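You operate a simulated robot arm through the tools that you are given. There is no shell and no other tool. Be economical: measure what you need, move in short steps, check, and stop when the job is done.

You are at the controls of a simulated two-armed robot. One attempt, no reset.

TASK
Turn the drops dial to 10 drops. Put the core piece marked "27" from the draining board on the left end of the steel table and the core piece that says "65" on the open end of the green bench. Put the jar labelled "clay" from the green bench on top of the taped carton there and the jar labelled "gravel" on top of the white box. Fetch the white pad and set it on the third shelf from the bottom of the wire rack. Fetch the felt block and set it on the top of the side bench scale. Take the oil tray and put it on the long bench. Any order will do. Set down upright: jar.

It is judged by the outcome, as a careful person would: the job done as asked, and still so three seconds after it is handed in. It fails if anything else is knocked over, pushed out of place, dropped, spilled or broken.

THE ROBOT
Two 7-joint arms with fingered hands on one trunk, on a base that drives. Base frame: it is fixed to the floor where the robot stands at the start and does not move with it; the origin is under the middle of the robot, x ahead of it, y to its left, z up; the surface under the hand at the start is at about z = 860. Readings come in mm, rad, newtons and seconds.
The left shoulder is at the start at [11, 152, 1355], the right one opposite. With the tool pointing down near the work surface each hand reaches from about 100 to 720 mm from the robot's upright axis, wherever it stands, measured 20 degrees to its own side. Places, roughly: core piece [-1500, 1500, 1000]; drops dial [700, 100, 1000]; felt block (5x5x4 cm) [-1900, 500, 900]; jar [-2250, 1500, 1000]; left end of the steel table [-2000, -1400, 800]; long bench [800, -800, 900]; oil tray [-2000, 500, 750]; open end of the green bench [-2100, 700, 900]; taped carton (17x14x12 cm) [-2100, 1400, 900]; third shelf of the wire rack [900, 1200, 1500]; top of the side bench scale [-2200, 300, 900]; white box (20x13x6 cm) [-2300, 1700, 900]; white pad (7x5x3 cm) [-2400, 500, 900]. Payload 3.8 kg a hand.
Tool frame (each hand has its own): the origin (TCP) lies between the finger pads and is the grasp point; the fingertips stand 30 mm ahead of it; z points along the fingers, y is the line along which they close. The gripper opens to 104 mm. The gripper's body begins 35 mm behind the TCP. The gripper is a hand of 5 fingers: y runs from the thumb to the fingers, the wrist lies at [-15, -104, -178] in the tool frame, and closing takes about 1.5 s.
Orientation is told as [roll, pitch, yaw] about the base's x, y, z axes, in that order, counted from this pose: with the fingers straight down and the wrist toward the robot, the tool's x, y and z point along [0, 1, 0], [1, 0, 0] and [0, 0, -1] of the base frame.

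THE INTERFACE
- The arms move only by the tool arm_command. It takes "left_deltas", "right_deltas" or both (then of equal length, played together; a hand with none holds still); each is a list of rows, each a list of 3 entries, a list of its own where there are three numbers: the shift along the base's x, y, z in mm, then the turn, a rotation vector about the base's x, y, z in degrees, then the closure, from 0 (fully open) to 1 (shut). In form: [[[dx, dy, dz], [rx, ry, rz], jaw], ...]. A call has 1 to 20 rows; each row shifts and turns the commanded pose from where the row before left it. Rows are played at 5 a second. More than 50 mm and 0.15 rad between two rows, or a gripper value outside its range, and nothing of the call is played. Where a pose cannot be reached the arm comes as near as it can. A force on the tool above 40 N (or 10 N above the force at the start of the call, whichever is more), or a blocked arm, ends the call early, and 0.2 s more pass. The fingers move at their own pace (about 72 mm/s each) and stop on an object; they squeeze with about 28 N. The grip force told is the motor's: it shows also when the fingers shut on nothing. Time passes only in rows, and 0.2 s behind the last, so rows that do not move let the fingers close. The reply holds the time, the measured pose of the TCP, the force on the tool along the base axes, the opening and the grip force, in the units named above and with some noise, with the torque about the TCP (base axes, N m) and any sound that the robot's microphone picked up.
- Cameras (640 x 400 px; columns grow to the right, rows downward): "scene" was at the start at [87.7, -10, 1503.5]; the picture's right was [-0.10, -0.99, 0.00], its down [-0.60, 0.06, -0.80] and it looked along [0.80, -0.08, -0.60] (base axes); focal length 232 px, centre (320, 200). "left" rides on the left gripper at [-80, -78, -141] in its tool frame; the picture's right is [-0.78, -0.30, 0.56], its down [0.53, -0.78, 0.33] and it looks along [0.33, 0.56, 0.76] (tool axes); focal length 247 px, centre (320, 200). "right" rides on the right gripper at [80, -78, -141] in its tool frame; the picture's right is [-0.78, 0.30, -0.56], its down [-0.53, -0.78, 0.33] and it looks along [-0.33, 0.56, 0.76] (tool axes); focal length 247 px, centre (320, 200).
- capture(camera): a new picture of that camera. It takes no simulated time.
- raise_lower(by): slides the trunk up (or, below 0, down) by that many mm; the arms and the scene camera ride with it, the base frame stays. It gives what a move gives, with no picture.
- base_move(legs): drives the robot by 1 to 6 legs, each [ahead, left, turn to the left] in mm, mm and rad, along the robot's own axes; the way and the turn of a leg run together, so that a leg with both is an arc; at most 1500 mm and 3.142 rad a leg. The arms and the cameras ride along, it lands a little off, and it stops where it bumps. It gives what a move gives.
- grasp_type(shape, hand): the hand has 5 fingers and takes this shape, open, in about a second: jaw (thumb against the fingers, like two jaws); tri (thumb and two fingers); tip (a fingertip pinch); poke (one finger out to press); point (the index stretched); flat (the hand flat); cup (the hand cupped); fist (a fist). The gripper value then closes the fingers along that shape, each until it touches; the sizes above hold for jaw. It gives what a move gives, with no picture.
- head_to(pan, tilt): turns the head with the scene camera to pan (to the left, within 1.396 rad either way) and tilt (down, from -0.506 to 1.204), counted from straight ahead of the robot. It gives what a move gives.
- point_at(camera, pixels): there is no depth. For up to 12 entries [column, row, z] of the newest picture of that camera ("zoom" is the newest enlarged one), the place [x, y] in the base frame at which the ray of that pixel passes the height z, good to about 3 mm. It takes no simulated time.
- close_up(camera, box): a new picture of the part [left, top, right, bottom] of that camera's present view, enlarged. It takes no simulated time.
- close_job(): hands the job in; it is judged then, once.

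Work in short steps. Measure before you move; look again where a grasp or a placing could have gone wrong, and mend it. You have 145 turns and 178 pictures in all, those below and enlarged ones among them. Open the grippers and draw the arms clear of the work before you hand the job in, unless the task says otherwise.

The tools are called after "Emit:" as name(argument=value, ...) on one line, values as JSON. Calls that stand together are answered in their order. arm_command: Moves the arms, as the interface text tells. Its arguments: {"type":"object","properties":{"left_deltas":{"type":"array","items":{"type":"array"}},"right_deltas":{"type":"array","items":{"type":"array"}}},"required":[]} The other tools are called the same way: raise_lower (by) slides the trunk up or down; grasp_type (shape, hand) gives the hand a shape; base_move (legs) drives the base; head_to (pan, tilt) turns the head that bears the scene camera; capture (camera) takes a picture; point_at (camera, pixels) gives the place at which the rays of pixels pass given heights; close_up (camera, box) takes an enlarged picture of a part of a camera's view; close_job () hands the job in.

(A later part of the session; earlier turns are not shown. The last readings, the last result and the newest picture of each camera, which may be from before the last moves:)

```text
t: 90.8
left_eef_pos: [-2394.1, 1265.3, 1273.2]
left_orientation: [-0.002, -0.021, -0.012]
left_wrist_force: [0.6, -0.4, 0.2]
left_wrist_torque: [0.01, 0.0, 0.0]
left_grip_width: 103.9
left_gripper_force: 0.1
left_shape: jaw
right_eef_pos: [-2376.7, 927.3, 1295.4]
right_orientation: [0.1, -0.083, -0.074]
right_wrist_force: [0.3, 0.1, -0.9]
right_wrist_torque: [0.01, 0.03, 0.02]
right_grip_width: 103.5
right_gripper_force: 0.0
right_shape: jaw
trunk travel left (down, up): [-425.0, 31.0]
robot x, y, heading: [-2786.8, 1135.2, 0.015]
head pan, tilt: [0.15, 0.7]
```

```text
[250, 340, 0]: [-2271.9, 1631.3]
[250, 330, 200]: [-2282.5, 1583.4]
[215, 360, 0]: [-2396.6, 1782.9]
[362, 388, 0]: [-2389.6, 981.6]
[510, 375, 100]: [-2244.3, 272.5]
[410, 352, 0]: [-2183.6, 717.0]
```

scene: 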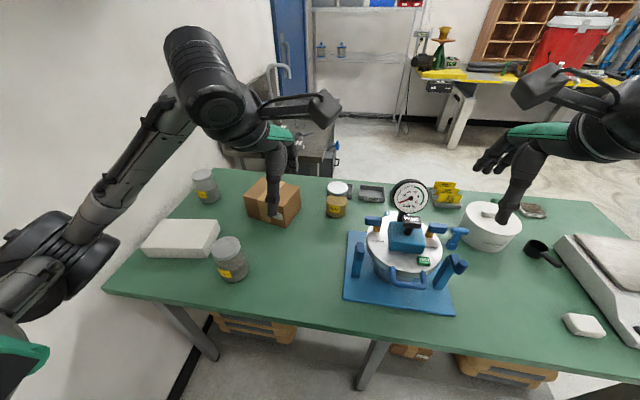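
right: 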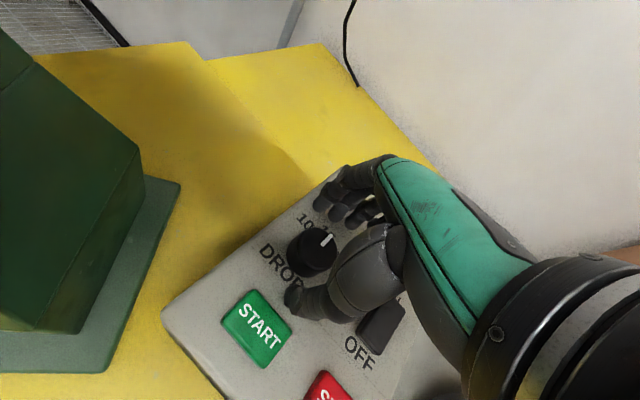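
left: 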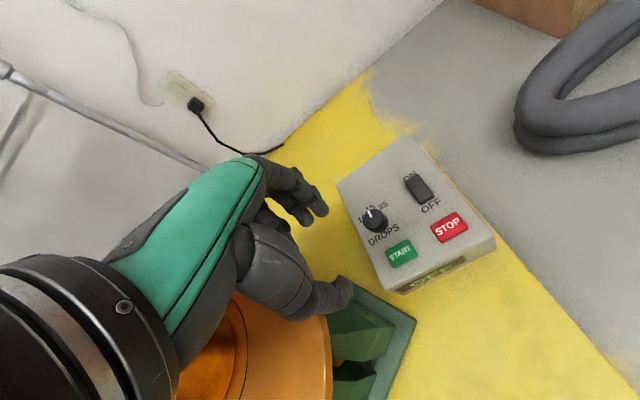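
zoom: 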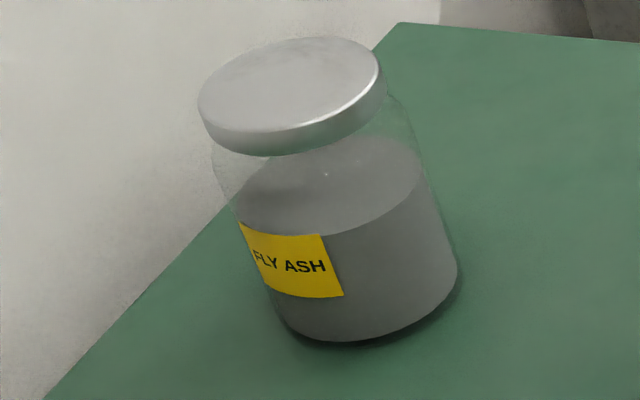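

Labels: GRAVEL at (230,258), FLY ASH far left, CLAY at (337,199). I shift the base closer to the bench and to the left, then re-measure.

Emit:
base_move(legs=[[75, 215, -0.015]])

Emit:
head_to(pan=0.1, tilt=0.85)

Emit:
capture(camera="scene")

Emit:
capture(camera="left")

```text
t: 92.5
left_eef_pos: [-2318.0, 1462.5, 1273.6]
left_orientation: [0.002, -0.024, -0.031]
left_wrist_force: [-0.7, -1.2, 0.3]
left_wrist_torque: [0.01, 0.02, 0.01]
left_grip_width: 104.0
left_gripper_force: 0.1
left_shape: jaw
right_eef_pos: [-2306.3, 1126.0, 1293.2]
right_orientation: [0.104, -0.084, -0.089]
right_wrist_force: [-0.2, 0.4, -0.2]
right_wrist_torque: [0.0, 0.0, 0.01]
right_grip_width: 103.7
right_gripper_force: 0.2
right_shape: jaw
trunk travel left (down, up): [-425.0, 31.0]
robot x, y, heading: [-2712.3, 1340.6, -0.008]
head pan, tilt: [0.15, 0.7]
```

```text
t: 93.2
left_eef_pos: [-2318.5, 1465.6, 1272.6]
left_orientation: [0.0, -0.021, -0.03]
left_wrist_force: [-0.2, 0.4, 0.1]
left_wrist_torque: [0.0, -0.02, 0.02]
left_grip_width: 103.8
left_gripper_force: 0.0
left_shape: jaw
right_eef_pos: [-2306.1, 1129.6, 1293.4]
right_orientation: [0.099, -0.084, -0.092]
right_wrist_force: [-0.4, 0.2, -0.3]
right_wrist_torque: [-0.01, 0.03, 0.01]
right_grip_width: 104.0
right_gripper_force: 0.1
right_shape: jaw
trunk travel left (down, up): [-425.0, 31.0]
robot x, y, heading: [-2714.5, 1342.4, -0.004]
head pan, tilt: [0.099, 0.85]
```

```text
117 pictures are left
```

scene: 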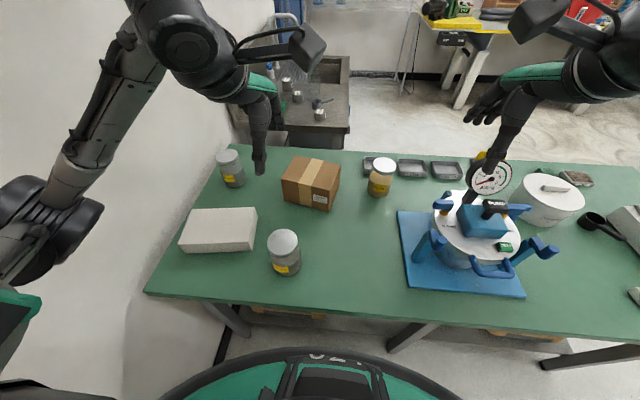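

```text
116 pictures are left
```

left: 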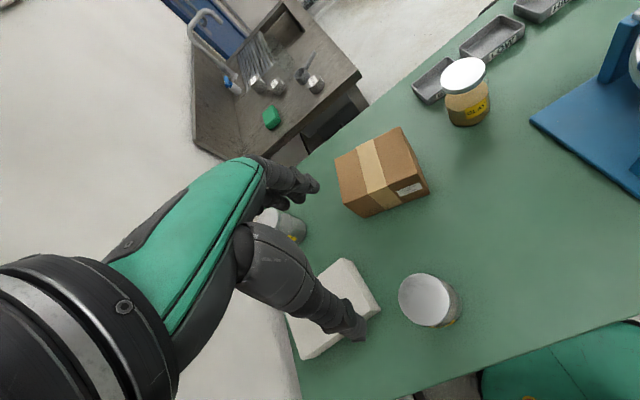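

I measure lids, carton and white box tops in both views.

Emit:
point_at(camera="scene", pixels=[[283, 242, 960], [283, 242, 940], [383, 165, 960], [383, 165, 940], [290, 156, 960], [341, 165, 960], [329, 191, 960], [281, 179, 960], [196, 209, 903], [257, 208, 903], [250, 241, 903], [179, 242, 903]])

Emit:
point_at(camera="left", pixels=[[424, 299, 960], [424, 299, 940], [463, 74, 960], [463, 74, 940], [335, 158, 960], [404, 128, 960], [421, 172, 960], [356, 205, 960], [344, 259, 903], [381, 304, 903]])

```text
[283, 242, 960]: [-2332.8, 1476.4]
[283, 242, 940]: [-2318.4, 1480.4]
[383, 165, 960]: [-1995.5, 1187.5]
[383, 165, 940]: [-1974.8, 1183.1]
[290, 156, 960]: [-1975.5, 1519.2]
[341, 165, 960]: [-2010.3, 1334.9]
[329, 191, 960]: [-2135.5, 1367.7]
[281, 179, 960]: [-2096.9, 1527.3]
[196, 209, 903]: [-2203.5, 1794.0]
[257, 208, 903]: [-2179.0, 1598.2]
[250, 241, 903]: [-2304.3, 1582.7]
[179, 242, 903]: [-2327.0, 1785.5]
```

```text
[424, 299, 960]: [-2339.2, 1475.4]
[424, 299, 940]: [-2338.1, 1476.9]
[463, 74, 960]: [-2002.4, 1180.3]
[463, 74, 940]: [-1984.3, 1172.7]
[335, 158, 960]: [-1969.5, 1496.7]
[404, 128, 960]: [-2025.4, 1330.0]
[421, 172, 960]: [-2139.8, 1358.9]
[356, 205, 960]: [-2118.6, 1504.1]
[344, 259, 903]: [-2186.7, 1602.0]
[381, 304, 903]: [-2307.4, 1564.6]
```

Gravel lid centre ≈(-2338,1476), top z≈965; carton top centre ≈(-2059,1430) z≈963; white box centre ≈(-2255,1684) z≈903. I lower the left hand over the gravel jar to z 1010 and check.

Emit:
arm_command(left_deltas=[[[-10, 5, -45], [0, 0, 0], 0], [[-10, 5, -45], [0, 0, 0], 0], [[0, 0, -45], [0, 0, 0], 0], [[0, 0, -45], [0, 0, 0], 0], [[0, 0, -45], [0, 0, 0], 0], [[0, 0, -37], [0, 0, 0], 0], [[0, 0, 0], [0, 0, 0], 0]])

Emit:
capture(camera="left")

Emit:
close_up(camera="scene", box=[160, 130, 400, 300])

```text
t: 94.8
left_eef_pos: [-2337.6, 1473.8, 1010.2]
left_orientation: [0.001, -0.021, -0.029]
left_wrist_force: [0.6, -0.5, 0.0]
left_wrist_torque: [-0.02, 0.02, 0.01]
left_grip_width: 104.1
left_gripper_force: 0.1
left_shape: jaw
right_eef_pos: [-2305.6, 1129.6, 1294.1]
right_orientation: [0.1, -0.084, -0.091]
right_wrist_force: [-0.7, 0.1, -0.2]
right_wrist_torque: [0.0, 0.03, -0.02]
right_grip_width: 103.7
right_gripper_force: 0.1
right_shape: jaw
trunk travel left (down, up): [-425.0, 31.0]
robot x, y, heading: [-2714.4, 1342.8, -0.006]
head pan, tilt: [0.099, 0.85]
```

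```text
115 pictures are left
```

left: 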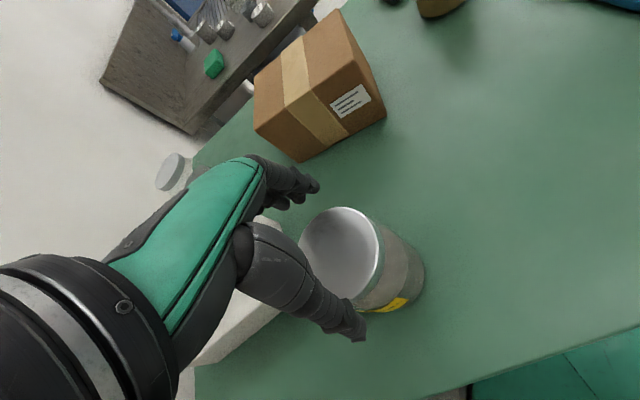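

```text
2.35 times, centred on (280, 215) of scene
```

zoom: 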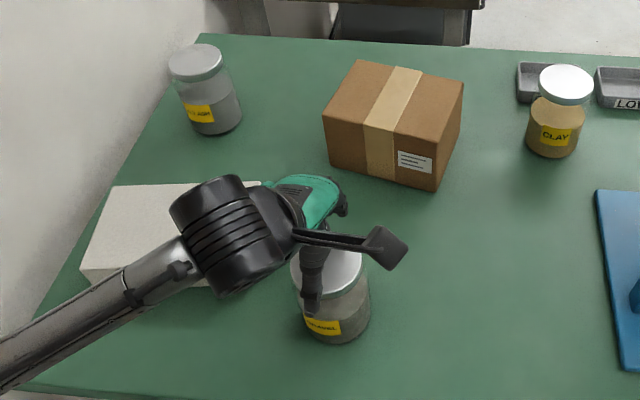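

I verify the lid position from this closer view.

Emit:
point_at(camera="left", pixels=[[341, 252, 966], [341, 252, 956], [300, 240, 966], [383, 262, 966], [345, 208, 966], [340, 297, 966]])

```text
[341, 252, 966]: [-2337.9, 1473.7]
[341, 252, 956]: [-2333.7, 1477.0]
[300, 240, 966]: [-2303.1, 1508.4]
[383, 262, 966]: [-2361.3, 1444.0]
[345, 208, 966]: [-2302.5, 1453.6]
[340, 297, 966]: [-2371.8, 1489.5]
```

Lid centre (-2336,1475), diameter ~80; hand centred. I descend to z 940 and close.

Emit:
arm_command(left_deltas=[[[1, 1, -25], [0, 0, 0], 0], [[0, 0, -25], [0, 0, 0], 0], [[0, 0, -20], [0, 0, 0], 0], [[0, 0, 0], [0, 0, 0], 0.5], [[0, 0, 0], [0, 0, 0], 1], [[0, 0, 0], [0, 0, 0], 1], [[0, 0, 0], [0, 0, 0], 1], [[0, 0, 0], [0, 0, 0], 1]])

Emit:
capture(camera="left")

```text
t: 95.5
left_eef_pos: [-2335.4, 1473.2, 958.9]
left_orientation: [-0.01, -0.045, -0.032]
left_wrist_force: [-6.4, 0.8, 15.5]
left_wrist_torque: [-0.05, 0.4, -0.06]
left_grip_width: 104.0
left_gripper_force: 0.0
left_shape: jaw
right_eef_pos: [-2308.8, 1130.4, 1295.2]
right_orientation: [0.102, -0.088, -0.09]
right_wrist_force: [-0.9, -0.1, 0.3]
right_wrist_torque: [-0.02, -0.01, -0.02]
right_grip_width: 103.8
right_gripper_force: 0.0
right_shape: jaw
trunk travel left (down, up): [-425.0, 31.0]
robot x, y, heading: [-2713.5, 1342.7, -0.008]
head pan, tilt: [0.099, 0.85]
stopped in row 3 (left hand): the force on the tool passed its limit at 52 N (the readings are from after the stop); the commanded pose is now the measured one
```

```text
113 pictures are left
```

left: 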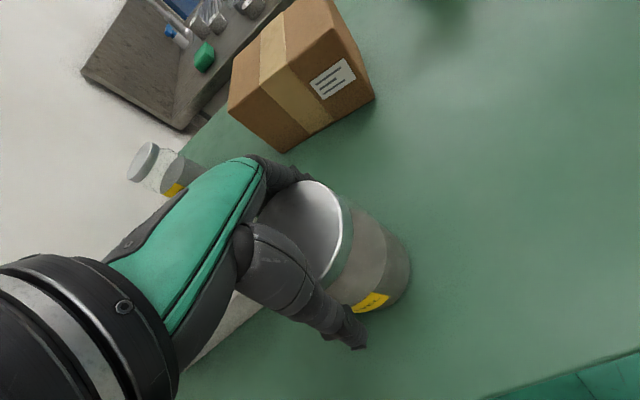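

Thumb side brushed the lid rim (force −x, +z) at z 959, with the lid already within the fingers. I back up 3 mm, shift −4 mm in x, and close there.

Emit:
arm_command(left_deltas=[[[-4, 1, 4], [0, 1, 0], 0], [[0, 0, 0], [0, 0, 0], 0], [[0, 0, -6], [0, 0, 0], 0], [[0, 0, 0], [0, 0, 0], 0.3], [[0, 0, 0], [0, 0, 0], 0.6], [[0, 0, 0], [0, 0, 0], 1], [[0, 0, 0], [0, 0, 0], 1], [[0, 0, 0], [0, 0, 0], 1]])

Emit:
capture(camera="left")

```text
t: 97.3
left_eef_pos: [-2339.1, 1474.0, 957.7]
left_orientation: [-0.011, -0.029, -0.031]
left_wrist_force: [1.5, 0.0, 33.7]
left_wrist_torque: [-0.08, 0.21, 0.13]
left_grip_width: 79.3
left_gripper_force: 27.6
left_shape: jaw
right_eef_pos: [-2308.4, 1129.5, 1294.8]
right_orientation: [0.103, -0.086, -0.091]
right_wrist_force: [-0.4, 0.0, -0.3]
right_wrist_torque: [-0.01, 0.03, -0.02]
right_grip_width: 103.4
right_gripper_force: 0.0
right_shape: jaw
trunk travel left (down, up): [-425.0, 31.0]
robot x, y, heading: [-2716.4, 1344.3, -0.007]
head pan, tilt: [0.099, 0.85]
```

```text
112 pictures are left
```

left: 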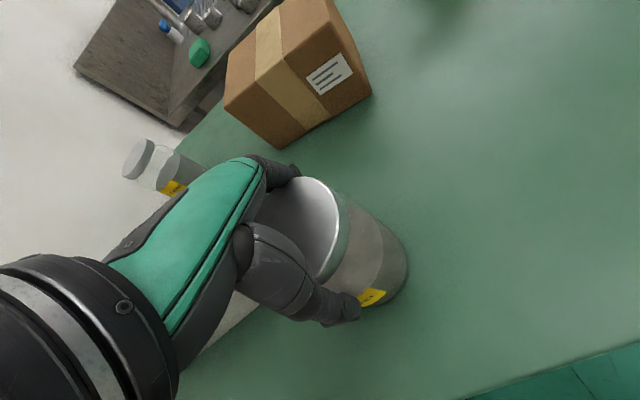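

Gripped at 79 mm. I lift 110 mm in gentle steps.

Emit:
arm_command(left_deltas=[[[0, 0, 6], [0, 0, 0], 1], [[0, 0, 15], [0, 0, 0], 1], [[0, 0, 25], [0, 0, 0], 1], [[0, 0, 30], [0, 0, 0], 1], [[0, 0, 34], [0, 0, 0], 1], [[0, 0, 0], [0, 0, 0], 1]])

Emit:
capture(camera="scene")

```text
t: 98.7
left_eef_pos: [-2339.8, 1471.4, 1063.5]
left_orientation: [-0.009, -0.023, -0.03]
left_wrist_force: [0.0, 0.2, -4.4]
left_wrist_torque: [0.01, -0.04, -0.01]
left_grip_width: 79.3
left_gripper_force: 28.2
left_shape: jaw
right_eef_pos: [-2305.2, 1130.5, 1294.2]
right_orientation: [0.1, -0.083, -0.091]
right_wrist_force: [0.5, 0.2, 0.6]
right_wrist_torque: [0.02, 0.0, 0.01]
right_grip_width: 103.4
right_gripper_force: 0.0
right_shape: jaw
trunk travel left (down, up): [-425.0, 31.0]
robot x, y, heading: [-2714.7, 1341.6, -0.008]
head pan, tilt: [0.099, 0.85]
```

```text
111 pictures are left
```

scene: 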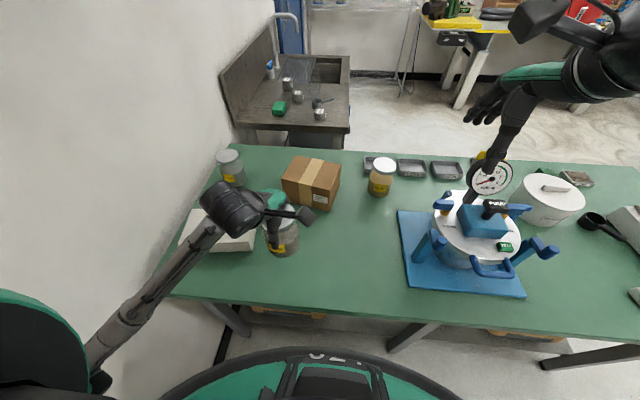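

Jar is held (4.4 N). I carry it over the white box centre (-2255,1674).

Emit:
arm_command(left_deltas=[[[17, 40, 0], [0, 0, 0], 1], [[17, 40, 0], [0, 0, 0], 1], [[17, 40, 0], [0, 0, 0], 1], [[17, 40, 0], [0, 0, 0], 1], [[17, 42, 0], [0, 0, 0], 1], [[0, 0, 0], [0, 0, 0], 1]])

Emit:
capture(camera="left")

Emit:
close_up(camera="scene", box=[140, 130, 340, 280])

```text
t: 100.1
left_eef_pos: [-2249.2, 1679.2, 1063.3]
left_orientation: [-0.009, -0.023, -0.03]
left_wrist_force: [-1.5, 0.0, -5.0]
left_wrist_torque: [0.0, -0.03, 0.04]
left_grip_width: 79.3
left_gripper_force: 27.8
left_shape: jaw
right_eef_pos: [-2305.3, 1129.8, 1294.7]
right_orientation: [0.099, -0.081, -0.092]
right_wrist_force: [0.0, -0.8, 1.0]
right_wrist_torque: [0.01, -0.03, -0.05]
right_grip_width: 104.0
right_gripper_force: 0.1
right_shape: jaw
trunk travel left (down, up): [-425.0, 31.0]
robot x, y, heading: [-2713.2, 1345.8, -0.008]
head pan, tilt: [0.099, 0.85]
```

```text
110 pictures are left
```

left: 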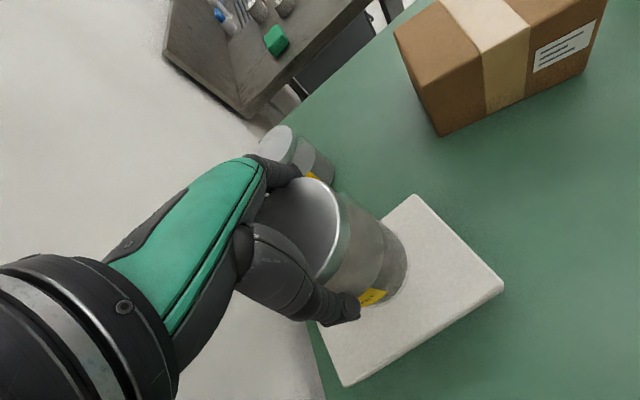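

```text
2.67 times, centred on (240, 205) of scene
```

zoom: 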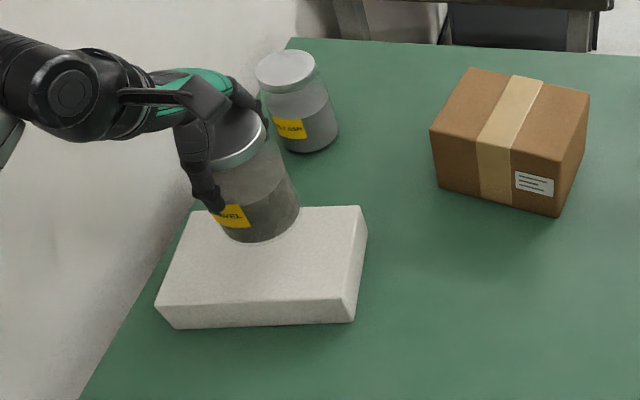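

I check the box corners in this view to centre the jar.

Emit:
point_at(camera="left", pixels=[[415, 195, 903], [503, 283, 903], [345, 384, 903]])

```text
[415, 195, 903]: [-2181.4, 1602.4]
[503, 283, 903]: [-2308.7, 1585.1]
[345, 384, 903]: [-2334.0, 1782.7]
```

Box centre ≈(-2258,1692). I nudge (−9,+8) and lower until contact.

Emit:
arm_command(left_deltas=[[[-9, 8, -15], [0, 0, 0], 1], [[0, 0, -12], [0, 0, 0], 1], [[0, 0, -8], [0, 0, 0], 1], [[0, 0, -4], [0, 0, 0], 1], [[0, 0, -3], [0, 0, 0], 1], [[0, 0, 0], [0, 0, 0], 1]])

Emit:
close_up(camera="scene", box=[160, 150, 290, 270])

```text
t: 101.5
left_eef_pos: [-2261.5, 1685.6, 1022.7]
left_orientation: [-0.008, -0.022, -0.029]
left_wrist_force: [-0.1, -0.3, -5.3]
left_wrist_torque: [0.01, -0.01, -0.01]
left_grip_width: 79.4
left_gripper_force: 27.7
left_shape: jaw
right_eef_pos: [-2304.7, 1130.5, 1294.6]
right_orientation: [0.099, -0.081, -0.09]
right_wrist_force: [0.2, -0.5, -0.6]
right_wrist_torque: [0.02, -0.01, 0.0]
right_grip_width: 103.6
right_gripper_force: 0.1
right_shape: jaw
trunk travel left (down, up): [-425.0, 31.0]
robot x, y, heading: [-2710.8, 1335.5, -0.006]
head pan, tilt: [0.099, 0.85]
```

```text
3.33 times, centred on (225, 210) of scene
```

zoom: 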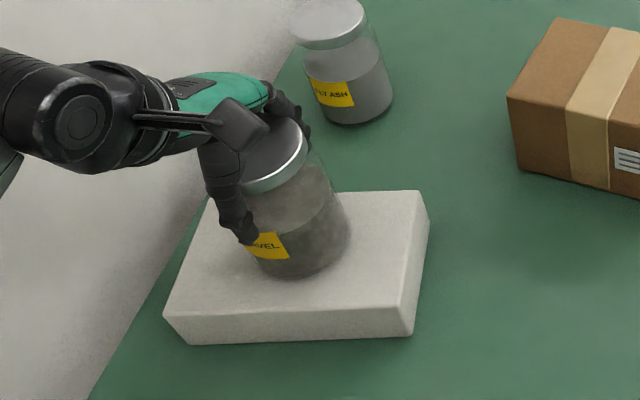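

Nearly down; I continue in 2 mm steps watching the force.

Emit:
arm_command(left_deltas=[[[0, 0, -2], [0, 0, 0], 1], [[0, 0, -2], [0, 0, 0], 1], [[0, 0, -2], [0, 0, 0], 1], [[0, 0, 0], [0, 0, 0], 1]])

```text
t: 102.5
left_eef_pos: [-2262.3, 1683.6, 1017.0]
left_orientation: [-0.01, -0.021, -0.029]
left_wrist_force: [0.4, 1.1, -5.2]
left_wrist_torque: [0.03, 0.02, 0.03]
left_grip_width: 79.2
left_gripper_force: 27.9
left_shape: jaw
right_eef_pos: [-2304.6, 1129.9, 1294.4]
right_orientation: [0.098, -0.083, -0.087]
right_wrist_force: [-0.1, -0.4, -0.1]
right_wrist_torque: [0.01, -0.01, 0.01]
right_grip_width: 103.7
right_gripper_force: 0.0
right_shape: jaw
trunk travel left (down, up): [-425.0, 31.0]
robot x, y, heading: [-2714.6, 1340.2, -0.004]
head pan, tilt: [0.099, 0.85]
```

Emit:
arm_command(left_deltas=[[[0, 0, -2], [0, 0, 0], 1], [[0, 0, -2], [0, 0, 0], 1], [[0, 0, -2], [0, 0, 0], 1], [[0, 0, -2], [0, 0, 0], 1], [[0, 0, 0], [0, 0, 0], 1]])

Emit:
close_up(camera="scene", box=[160, 150, 290, 270])

```text
t: 103.7
left_eef_pos: [-2260.9, 1684.7, 1011.6]
left_orientation: [-0.006, -0.03, -0.03]
left_wrist_force: [0.2, 1.5, 18.8]
left_wrist_torque: [-0.03, 0.2, 0.01]
left_grip_width: 79.2
left_gripper_force: 27.3
left_shape: jaw
right_eef_pos: [-2307.2, 1128.4, 1294.1]
right_orientation: [0.101, -0.082, -0.087]
right_wrist_force: [-0.6, -0.3, 0.4]
right_wrist_torque: [0.02, 0.0, -0.02]
right_grip_width: 103.6
right_gripper_force: 0.0
right_shape: jaw
trunk travel left (down, up): [-425.0, 31.0]
robot x, y, heading: [-2714.4, 1348.3, -0.005]
head pan, tilt: [0.099, 0.85]
```

```text
3.33 times, centred on (225, 210) of scene
```

zoom: 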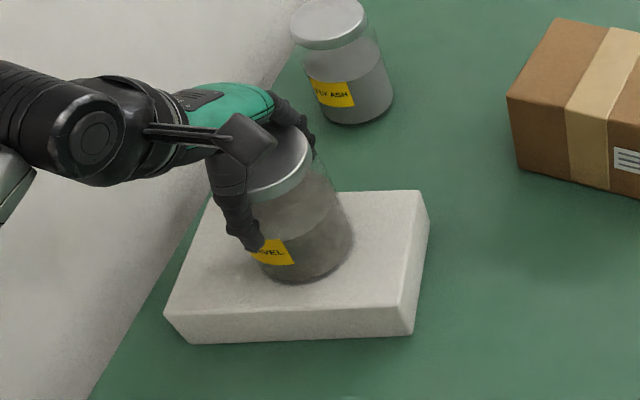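

Contact (19 N). I ease up 2 mm, open, and lift away vertically.

Emit:
arm_command(left_deltas=[[[0, 0, 2], [0, 0, 0], 1], [[0, 0, 0], [0, 0, 0], 0.6], [[0, 0, 0], [0, 0, 0], 0.2], [[0, 0, 0], [0, 0, 0], 0], [[0, 0, 0], [0, 0, 0], 0], [[0, 0, 20], [0, 0, 0], 0], [[0, 0, 35], [0, 0, 0], 0], [[0, 0, 45], [0, 0, 0], 0], [[0, -20, 45], [0, 0, 0], 0], [[0, -30, 40], [0, 0, 0], 0], [[-20, -40, 20], [0, 0, 0], 0], [[-20, -40, 0], [0, 0, 0], 0], [[0, 0, 0], [0, 0, 0], 0]])

Emit:
capture(camera="scene")

```text
t: 106.5
left_eef_pos: [-2306.5, 1558.7, 1216.4]
left_orientation: [-0.009, -0.022, -0.029]
left_wrist_force: [0.0, 0.2, 0.1]
left_wrist_torque: [-0.03, 0.0, -0.03]
left_grip_width: 103.9
left_gripper_force: 0.0
left_shape: jaw
right_eef_pos: [-2304.7, 1129.4, 1293.4]
right_orientation: [0.099, -0.081, -0.09]
right_wrist_force: [-0.2, 0.0, 0.0]
right_wrist_torque: [-0.01, 0.03, 0.0]
right_grip_width: 103.8
right_gripper_force: 0.0
right_shape: jaw
trunk travel left (down, up): [-425.0, 31.0]
robot x, y, heading: [-2711.1, 1344.5, -0.009]
head pan, tilt: [0.099, 0.85]
```

```text
106 pictures are left
```

scene: 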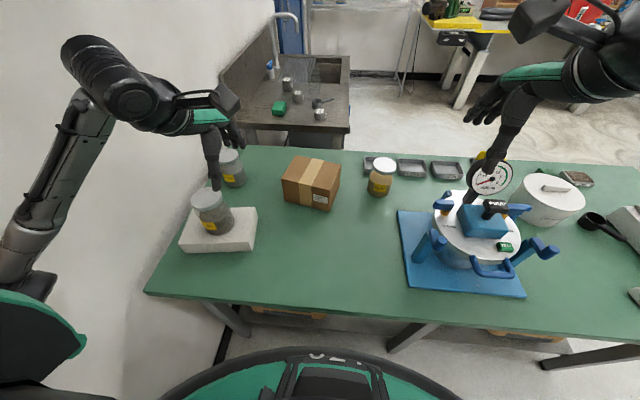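

Gravel stands on the white box. Next clay with the right hand; I check the base rim and tray clearances first.

Emit:
point_at(camera="scene", pixels=[[325, 349, 300], [325, 349, 150], [300, 313, 150], [388, 352, 0], [380, 157, 870], [392, 165, 843], [490, 158, 1150], [490, 205, 1080], [383, 165, 966]])

Emit:
close_up(camera="scene", box=[340, 130, 560, 310])

```text
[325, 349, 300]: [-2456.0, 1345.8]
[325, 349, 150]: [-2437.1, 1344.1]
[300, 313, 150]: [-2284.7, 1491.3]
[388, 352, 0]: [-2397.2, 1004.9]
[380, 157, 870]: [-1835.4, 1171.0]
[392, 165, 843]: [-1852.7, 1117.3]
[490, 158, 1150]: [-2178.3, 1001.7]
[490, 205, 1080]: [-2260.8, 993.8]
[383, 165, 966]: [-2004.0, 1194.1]
```

```text
2.22 times, centred on (450, 220) of scene
```

zoom: 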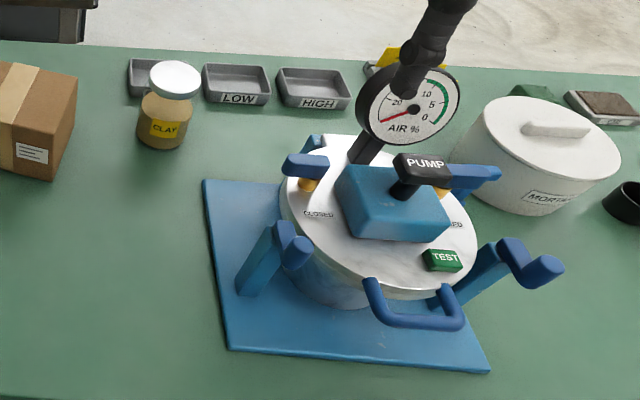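

The base rim has room. I shift the base right to y≈1150 (left hand then handles clay, away from the air meter), drawing the right hand back and the left hand up a bit first.

Emit:
arm_command(right_deltas=[[[-40, 0, 10], [0, 0, 0], 0], [[-40, 0, 10], [0, 0, 0], 0], [[-30, 0, 10], [0, 0, 0], 0], [[0, 0, 0], [0, 0, 0], 0]])

Emit:
base_move(legs=[[33, -194, 0]])

Emit:
capture(camera="scene")

Emit:
capture(camera="left")

```text
t: 107.5
left_eef_pos: [-2307.1, 1558.1, 1215.9]
left_orientation: [-0.008, -0.022, -0.031]
left_wrist_force: [0.6, -0.2, -1.1]
left_wrist_torque: [0.0, 0.02, 0.0]
left_grip_width: 104.2
left_gripper_force: 0.0
left_shape: jaw
right_eef_pos: [-2386.9, 1127.0, 1345.6]
right_orientation: [0.099, -0.081, -0.087]
right_wrist_force: [0.6, 0.3, -0.6]
right_wrist_torque: [0.0, 0.01, -0.01]
right_grip_width: 103.7
right_gripper_force: 0.2
right_shape: jaw
right hand out of reach, approached as far as the arm can: row 2, 3
trunk travel left (down, up): [-425.0, 31.0]
robot x, y, heading: [-2711.7, 1342.9, -0.005]
head pan, tilt: [0.099, 0.85]
```

```text
t: 109.1
left_eef_pos: [-2276.0, 1370.7, 1216.2]
left_orientation: [-0.012, -0.024, -0.024]
left_wrist_force: [0.4, -0.1, -0.2]
left_wrist_torque: [-0.03, 0.02, 0.03]
left_grip_width: 104.1
left_gripper_force: 0.1
left_shape: jaw
right_eef_pos: [-2354.3, 939.1, 1345.2]
right_orientation: [0.097, -0.08, -0.083]
right_wrist_force: [0.1, 0.1, 0.4]
right_wrist_torque: [-0.03, -0.02, -0.01]
right_grip_width: 103.6
right_gripper_force: 0.1
right_shape: jaw
trunk travel left (down, up): [-425.0, 31.0]
robot x, y, heading: [-2683.1, 1149.7, -0.002]
head pan, tilt: [0.099, 0.85]
```

```text
104 pictures are left
```

scene: 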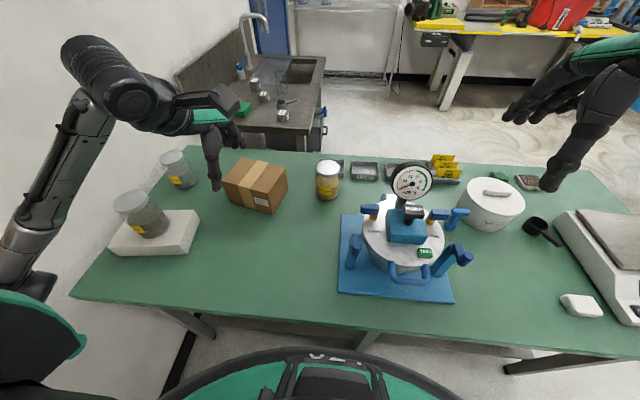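

```text
103 pictures are left
```

left: 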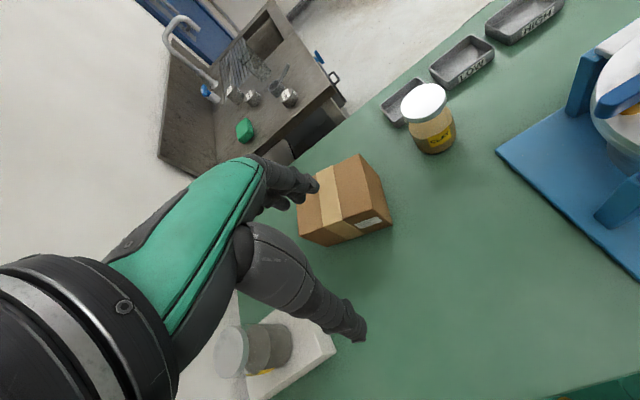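

I bring the left hand over the clay jar at z≈1065.

Emit:
arm_command(left_deltas=[[[39, -27, -10], [0, 0, 0], 0], [[39, -27, -10], [0, 0, 0], 0], [[39, -27, -10], [0, 0, 0], 0], [[39, -27, -10], [0, 0, 0], 0], [[39, -27, -10], [0, 0, 0], 0], [[39, -27, -10], [0, 0, 0], 0], [[39, -27, -10], [0, 0, 0], 0], [[0, 0, -40], [0, 0, 0], 0], [[0, 0, -40], [0, 0, 0], 0], [[0, 0, 0], [0, 0, 0], 0]])

Emit:
capture(camera="left")

Emit:
capture(camera="scene")

```text
t: 111.3
left_eef_pos: [-2000.4, 1178.3, 1065.5]
left_orientation: [-0.009, -0.023, -0.026]
left_wrist_force: [0.1, -1.6, -0.5]
left_wrist_torque: [0.0, -0.03, 0.01]
left_grip_width: 104.1
left_gripper_force: 0.1
left_shape: jaw
right_eef_pos: [-2352.9, 934.4, 1344.5]
right_orientation: [0.098, -0.081, -0.083]
right_wrist_force: [-0.9, 0.7, -0.4]
right_wrist_torque: [-0.01, 0.0, -0.02]
right_grip_width: 104.0
right_gripper_force: 0.1
right_shape: jaw
trunk travel left (down, up): [-425.0, 31.0]
robot x, y, heading: [-2683.9, 1152.8, 0.0]
head pan, tilt: [0.099, 0.85]
```

```text
102 pictures are left
```

left: 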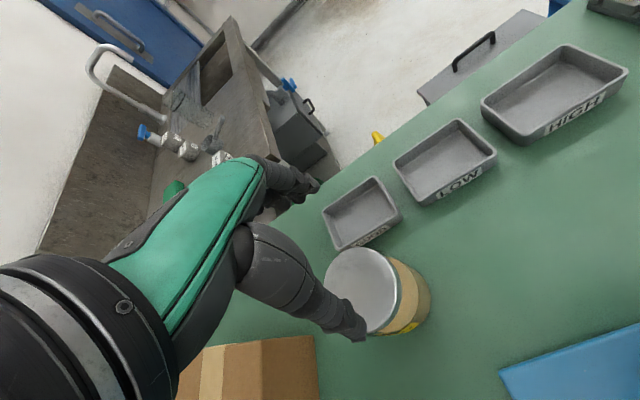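

```text
101 pictures are left
```

scene: 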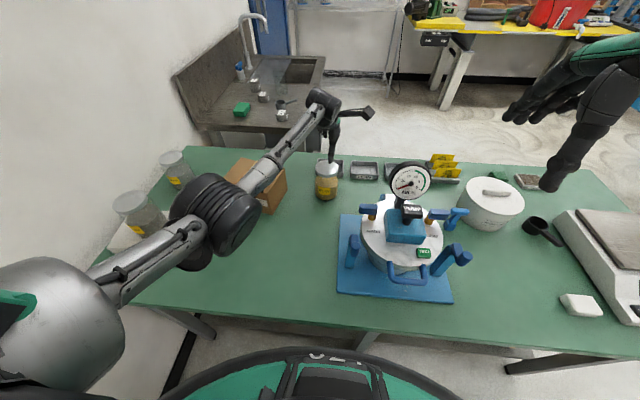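

I check the lid's centre (365,287) relative to the hand.

Emit:
point_at(camera="left", pixels=[[363, 287, 966], [324, 279, 966], [401, 295, 966], [362, 248, 966], [368, 330, 966]])

```text
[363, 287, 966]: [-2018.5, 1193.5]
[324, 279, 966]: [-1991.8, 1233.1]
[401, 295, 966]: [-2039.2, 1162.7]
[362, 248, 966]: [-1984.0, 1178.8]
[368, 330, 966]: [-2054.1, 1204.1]
```

Lid centre ≈(-2018,1194). I shift (−19,+15), lower to 1010, and re-check.

Emit:
arm_command(left_deltas=[[[-19, 15, -25], [0, 0, 0], 0], [[0, 0, -30], [0, 0, 0], 0], [[0, 0, 0], [0, 0, 0], 0]])

Emit:
capture(camera="left")

```text
t: 112.1
left_eef_pos: [-2018.7, 1193.9, 1010.0]
left_orientation: [-0.009, -0.023, -0.024]
left_wrist_force: [0.0, 0.0, 0.6]
left_wrist_torque: [0.01, 0.04, 0.01]
left_grip_width: 104.2
left_gripper_force: 0.0
left_shape: jaw
right_eef_pos: [-2353.3, 935.4, 1343.9]
right_orientation: [0.1, -0.079, -0.084]
right_wrist_force: [-0.6, -0.1, -0.1]
right_wrist_torque: [0.03, -0.02, 0.03]
right_grip_width: 103.8
right_gripper_force: 0.1
right_shape: jaw
trunk travel left (down, up): [-425.0, 31.0]
robot x, y, heading: [-2681.2, 1151.6, 0.002]
head pan, tilt: [0.099, 0.85]
```

```text
100 pictures are left
```

left: 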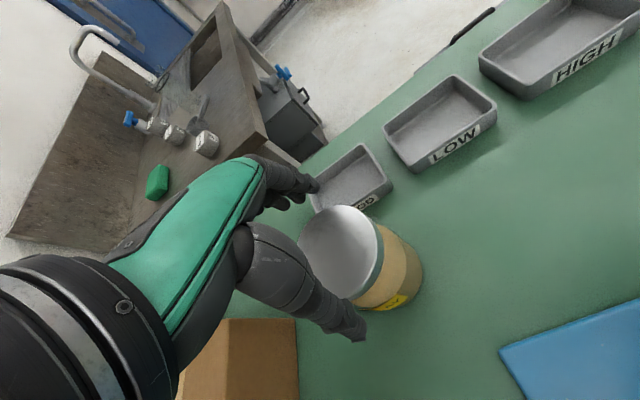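

The view matches the gravel case (lid at (340,250)). I apply the same −4 mm correction, descend to 957, and close.

Emit:
arm_command(left_deltas=[[[-4, 1, -20], [0, 0, 0], 0], [[0, 0, -20], [0, 0, 0], 0], [[0, 0, -8], [0, 0, 0], 0], [[0, 0, -5], [0, 0, 0], 0], [[0, 0, 0], [0, 0, 0], 0.3], [[0, 0, 0], [0, 0, 0], 0.6], [[0, 0, 0], [0, 0, 0], 1], [[0, 0, 0], [0, 0, 0], 1], [[0, 0, 0], [0, 0, 0], 1]])

```text
t: 114.1
left_eef_pos: [-2024.0, 1192.0, 961.9]
left_orientation: [-0.009, -0.026, -0.024]
left_wrist_force: [6.2, -1.8, 15.8]
left_wrist_torque: [-0.04, -0.01, 0.0]
left_grip_width: 84.6
left_gripper_force: 28.0
left_shape: jaw
right_eef_pos: [-2354.8, 933.4, 1344.3]
right_orientation: [0.1, -0.082, -0.083]
right_wrist_force: [-0.1, -0.2, -0.5]
right_wrist_torque: [-0.01, -0.01, 0.01]
right_grip_width: 103.9
right_gripper_force: 0.2
right_shape: jaw
trunk travel left (down, up): [-425.0, 31.0]
robot x, y, heading: [-2681.9, 1146.2, -0.005]
head pan, tilt: [0.099, 0.85]
```

Gripped at 85 mm. I lift 155 mm straight up.

Emit:
arm_command(left_deltas=[[[0, 0, 6], [0, 0, 0], 1], [[0, 0, 15], [0, 0, 0], 1], [[0, 0, 25], [0, 0, 0], 1], [[0, 0, 35], [0, 0, 0], 1], [[0, 0, 40], [0, 0, 0], 1], [[0, 0, 38], [0, 0, 0], 1], [[0, 0, 0], [0, 0, 0], 1]])

Emit:
capture(camera="left")

Emit:
capture(camera="scene")

```text
t: 115.7
left_eef_pos: [-2023.0, 1192.5, 1117.6]
left_orientation: [-0.011, -0.021, -0.025]
left_wrist_force: [0.3, 0.5, -6.1]
left_wrist_torque: [-0.01, 0.0, 0.01]
left_grip_width: 84.4
left_gripper_force: 27.9
left_shape: jaw
right_eef_pos: [-2353.0, 934.4, 1342.6]
right_orientation: [0.099, -0.078, -0.084]
right_wrist_force: [-0.3, -0.1, 0.3]
right_wrist_torque: [0.01, -0.01, 0.0]
right_grip_width: 103.9
right_gripper_force: 0.1
right_shape: jaw
trunk travel left (down, up): [-425.0, 31.0]
robot x, y, heading: [-2681.1, 1152.1, 0.003]
head pan, tilt: [0.099, 0.85]
```

```text
99 pictures are left
```

left: 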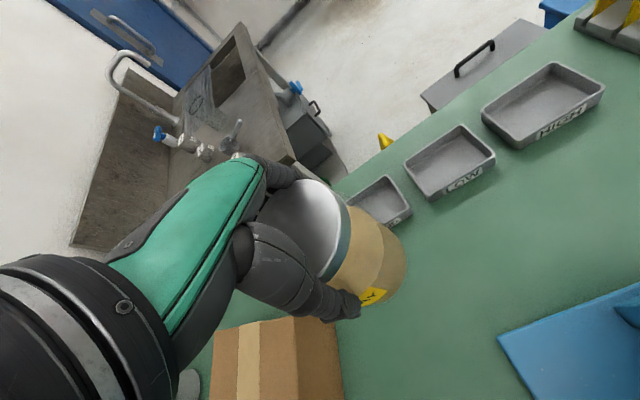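

```text
98 pictures are left
```

scene: 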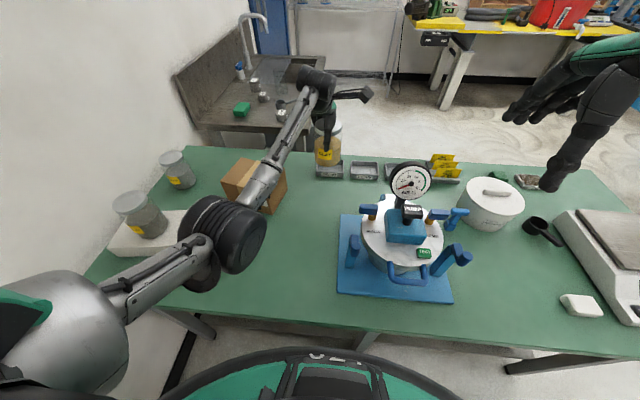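

Jar bottom ≈998, carton top ≈963. I carry it to the carton centre (-2059,1430).

Emit:
arm_command(left_deltas=[[[-7, 40, 2], [0, 0, 0], 1], [[-7, 40, 2], [0, 0, 0], 1], [[-7, 40, 2], [0, 0, 0], 1], [[-7, 40, 0], [0, 0, 0], 1], [[-7, 40, 0], [0, 0, 0], 1], [[-3, 37, 0], [0, 0, 0], 1], [[0, 0, 0], [0, 0, 0], 1]])

Emit:
capture(camera="left")

Emit:
close_up(camera="scene", box=[90, 100, 350, 270])

```text
t: 117.3
left_eef_pos: [-2063.5, 1429.2, 1122.1]
left_orientation: [-0.009, -0.022, -0.025]
left_wrist_force: [-1.1, -0.1, -5.4]
left_wrist_torque: [-0.01, -0.02, -0.02]
left_grip_width: 84.3
left_gripper_force: 28.2
left_shape: jaw
right_eef_pos: [-2352.9, 934.3, 1342.4]
right_orientation: [0.099, -0.079, -0.082]
right_wrist_force: [0.2, 0.3, 0.8]
right_wrist_torque: [0.0, 0.02, 0.0]
right_grip_width: 103.7
right_gripper_force: 0.0
right_shape: jaw
trunk travel left (down, up): [-425.0, 31.0]
robot x, y, heading: [-2680.3, 1152.2, -0.003]
head pan, tilt: [0.099, 0.85]
```

```text
97 pictures are left
```

left: 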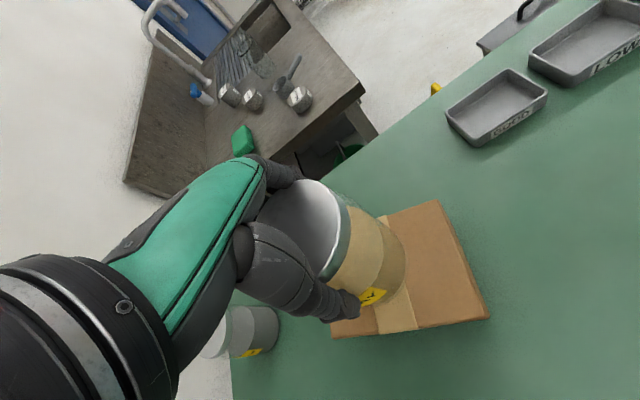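

```text
2.35 times, centred on (220, 185) of scene
```

zoom: 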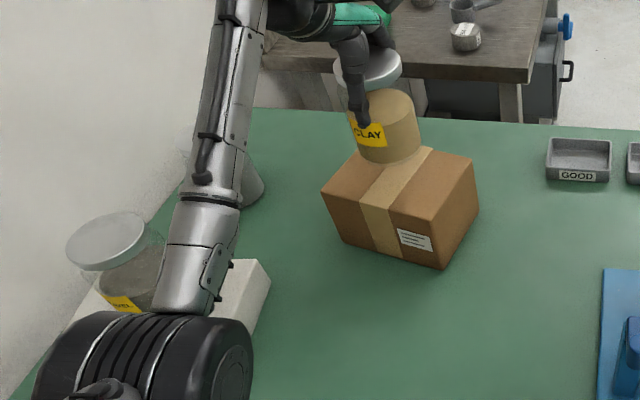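

I check carton corners visible in the left view.

Emit:
point_at(camera="left", pixels=[[437, 200, 963], [488, 318, 963], [332, 337, 963], [395, 212, 963], [417, 330, 963]])

Emit:
close_up(camera="scene", box=[100, 140, 240, 300])

```text
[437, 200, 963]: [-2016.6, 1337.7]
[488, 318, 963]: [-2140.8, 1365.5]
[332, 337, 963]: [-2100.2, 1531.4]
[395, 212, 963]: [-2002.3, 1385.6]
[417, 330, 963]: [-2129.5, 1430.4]
```

```text
2.50 times, centred on (170, 220) of scene
```

zoom: 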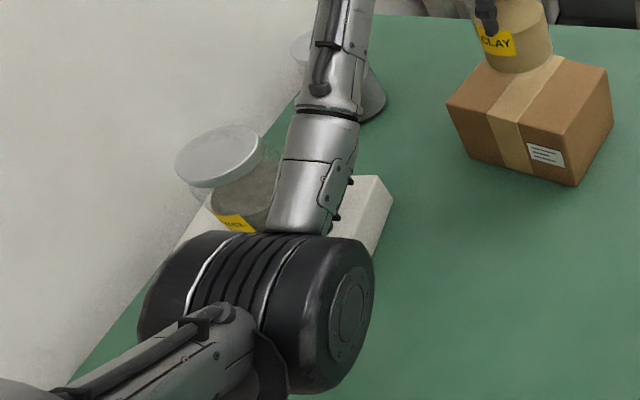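

Carton centre (-2058,1435); the jar is over it within 6 mm and the elbow stays clear of the gravel jar. I lower it 32 mm plus small steps.

Emit:
arm_command(left_deltas=[[[3, 5, -12], [0, 0, 0], 1], [[0, 0, -12], [0, 0, 0], 1], [[0, 0, -6], [0, 0, 0], 1], [[0, 0, -2], [0, 0, 0], 1], [[0, 0, 0], [0, 0, 0], 1]])

Emit:
arm_command(left_deltas=[[[0, 0, -2], [0, 0, 0], 1], [[0, 0, -2], [0, 0, 0], 1], [[0, 0, -2], [0, 0, 0], 1], [[0, 0, 0], [0, 0, 0], 1]])

```text
t: 118.5
left_eef_pos: [-2059.3, 1435.5, 1089.4]
left_orientation: [-0.007, -0.022, -0.024]
left_wrist_force: [0.0, -0.8, -5.4]
left_wrist_torque: [-0.01, 0.03, 0.01]
left_grip_width: 84.6
left_gripper_force: 28.2
left_shape: jaw
right_eef_pos: [-2352.7, 934.4, 1344.0]
right_orientation: [0.098, -0.08, -0.082]
right_wrist_force: [-0.3, 0.2, -0.4]
right_wrist_torque: [0.01, 0.04, -0.02]
right_grip_width: 104.1
right_gripper_force: 0.0
right_shape: jaw
trunk travel left (down, up): [-425.0, 31.0]
robot x, y, heading: [-2680.3, 1153.4, -0.001]
head pan, tilt: [0.099, 0.85]
```

```text
t: 119.5
left_eef_pos: [-2059.4, 1435.6, 1083.7]
left_orientation: [-0.009, -0.024, -0.023]
left_wrist_force: [-0.3, 0.2, -5.7]
left_wrist_torque: [0.03, -0.04, 0.01]
left_grip_width: 84.4
left_gripper_force: 27.4
left_shape: jaw
right_eef_pos: [-2352.6, 935.3, 1344.7]
right_orientation: [0.1, -0.081, -0.083]
right_wrist_force: [-0.3, -1.1, -0.1]
right_wrist_torque: [0.01, 0.01, -0.02]
right_grip_width: 103.6
right_gripper_force: 0.0
right_shape: jaw
trunk travel left (down, up): [-425.0, 31.0]
robot x, y, heading: [-2681.0, 1152.6, -0.001]
head pan, tilt: [0.099, 0.85]
```

Not yet touching (−5.7 N). I continue in 1.5–2 mm steps.

Emit:
arm_command(left_deltas=[[[0, 0, -2], [0, 0, 0], 1], [[0, 0, -2], [0, 0, 0], 1], [[0, 0, -1.5], [0, 0, 0], 1], [[0, 0, 0], [0, 0, 0], 1]])

Emit:
close_up(camera="scene", box=[200, 110, 310, 220])

```text
t: 120.5
left_eef_pos: [-2060.9, 1435.8, 1077.3]
left_orientation: [-0.009, -0.023, -0.023]
left_wrist_force: [0.3, -0.3, -4.8]
left_wrist_torque: [0.04, 0.01, 0.02]
left_grip_width: 84.2
left_gripper_force: 28.0
left_shape: jaw
right_eef_pos: [-2351.9, 934.0, 1343.7]
right_orientation: [0.101, -0.079, -0.083]
right_wrist_force: [0.3, -0.3, 0.4]
right_wrist_torque: [0.03, 0.01, 0.0]
right_grip_width: 103.9
right_gripper_force: 0.1
right_shape: jaw
trunk travel left (down, up): [-425.0, 31.0]
robot x, y, heading: [-2683.2, 1151.2, -0.004]
head pan, tilt: [0.099, 0.85]
```

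```text
3.64 times, centred on (255, 165) of scene
```

zoom: 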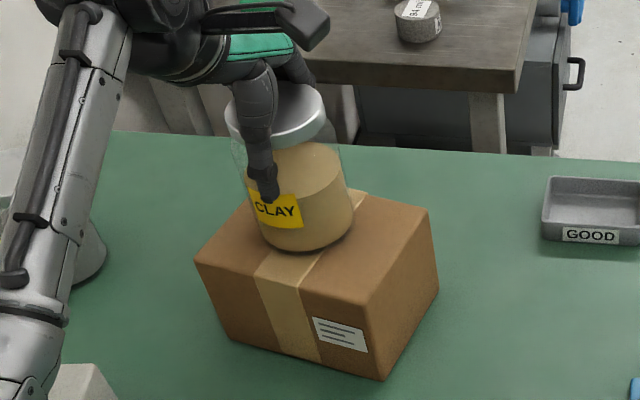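

Emit:
arm_command(left_deltas=[[[0, 0, -2], [0, 0, 0], 1], [[0, 0, -2], [0, 0, 0], 1], [[0, 0, -1], [0, 0, 0], 1], [[0, 0, 0], [0, 0, 0], 1]])

```text
t: 121.5
left_eef_pos: [-2059.1, 1436.0, 1073.0]
left_orientation: [-0.01, -0.024, -0.024]
left_wrist_force: [0.0, 0.7, -4.1]
left_wrist_torque: [0.0, -0.03, 0.01]
left_grip_width: 84.8
left_gripper_force: 28.3
left_shape: jaw
right_eef_pos: [-2353.4, 933.8, 1344.1]
right_orientation: [0.098, -0.08, -0.082]
right_wrist_force: [-0.1, 0.0, -0.4]
right_wrist_torque: [-0.02, 0.03, 0.0]
right_grip_width: 103.8
right_gripper_force: 0.0
right_shape: jaw
trunk travel left (down, up): [-425.0, 31.0]
robot x, y, heading: [-2682.7, 1149.3, -0.004]
head pan, tilt: [0.099, 0.85]
```

Emit:
arm_command(left_deltas=[[[0, 0, -2], [0, 0, 0], 1], [[0, 0, -1.5], [0, 0, 0], 1], [[0, 0, -1.5], [0, 0, 0], 1], [[0, 0, 0], [0, 0, 0], 1]])

Emit:
close_up(camera="scene", box=[200, 110, 310, 220])

```text
t: 122.5
left_eef_pos: [-2060.2, 1435.6, 1072.2]
left_orientation: [-0.008, -0.029, -0.023]
left_wrist_force: [3.6, 1.3, 15.7]
left_wrist_torque: [-0.02, 0.19, 0.03]
left_grip_width: 84.1
left_gripper_force: 27.9
left_shape: jaw
right_eef_pos: [-2355.3, 934.5, 1344.2]
right_orientation: [0.099, -0.081, -0.082]
right_wrist_force: [-0.2, 0.2, 0.6]
right_wrist_torque: [-0.01, 0.02, -0.01]
right_grip_width: 103.9
right_gripper_force: 0.0
right_shape: jaw
trunk travel left (down, up): [-425.0, 31.0]
robot x, y, heading: [-2681.4, 1150.6, -0.0]
head pan, tilt: [0.099, 0.85]
```

```text
3.64 times, centred on (255, 165) of scene
```

zoom: 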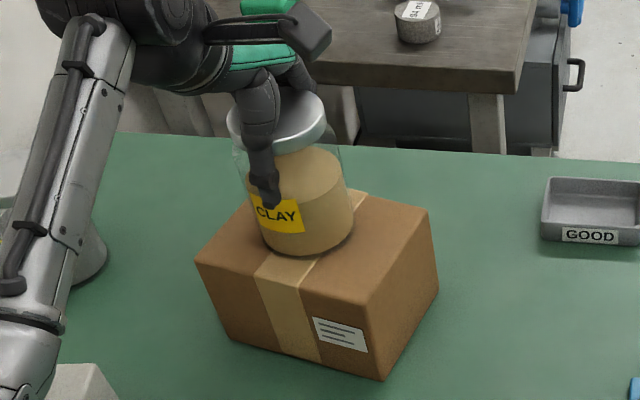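

Contact now (16 N). I ease 2 mm, open, lift up and bring the hand back.

Emit:
arm_command(left_deltas=[[[0, 0, 2], [0, 0, 0], 1], [[0, 0, 0], [0, 0, 0], 0.6], [[0, 0, 0], [0, 0, 0], 0.2], [[0, 0, 0], [0, 0, 0], 0], [[0, 0, 0], [0, 0, 0], 0], [[0, 0, 20], [0, 0, 0], 0], [[0, 0, 40], [0, 0, 0], 0], [[0, 0, 45], [0, 0, 0], 0], [[0, -20, 40], [0, 0, 0], 0], [[-20, -40, 20], [0, 0, 0], 0], [[-30, -38, 0], [0, 0, 0], 0], [[-40, -28, 0], [0, 0, 0], 0], [[-48, 0, 0], [0, 0, 0], 0], [[-48, 0, 0], [0, 0, 0], 0], [[-48, 0, 0], [0, 0, 0], 0], [[-48, 0, 0], [0, 0, 0], 0], [[0, 0, 0], [0, 0, 0], 0]])

Emit:
capture(camera="scene")

```text
t: 126.1
left_eef_pos: [-2321.0, 1308.6, 1236.7]
left_orientation: [-0.007, -0.02, -0.024]
left_wrist_force: [0.0, 0.4, 0.7]
left_wrist_torque: [-0.05, 0.02, -0.01]
left_grip_width: 103.8
left_gripper_force: 0.0
left_shape: jaw
left hand out of reach, approached as far as the arm can: row 16
right_eef_pos: [-2352.9, 934.6, 1344.5]
right_orientation: [0.101, -0.08, -0.084]
right_wrist_force: [0.3, -0.2, 0.9]
right_wrist_torque: [0.02, 0.04, -0.01]
right_grip_width: 103.8
right_gripper_force: 0.1
right_shape: jaw
trunk travel left (down, up): [-425.0, 31.0]
robot x, y, heading: [-2682.5, 1151.3, 0.002]
head pan, tilt: [0.099, 0.85]
```

```text
92 pictures are left
```

scene: 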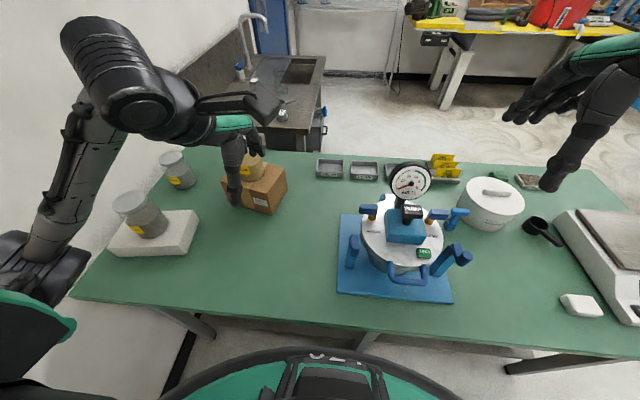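

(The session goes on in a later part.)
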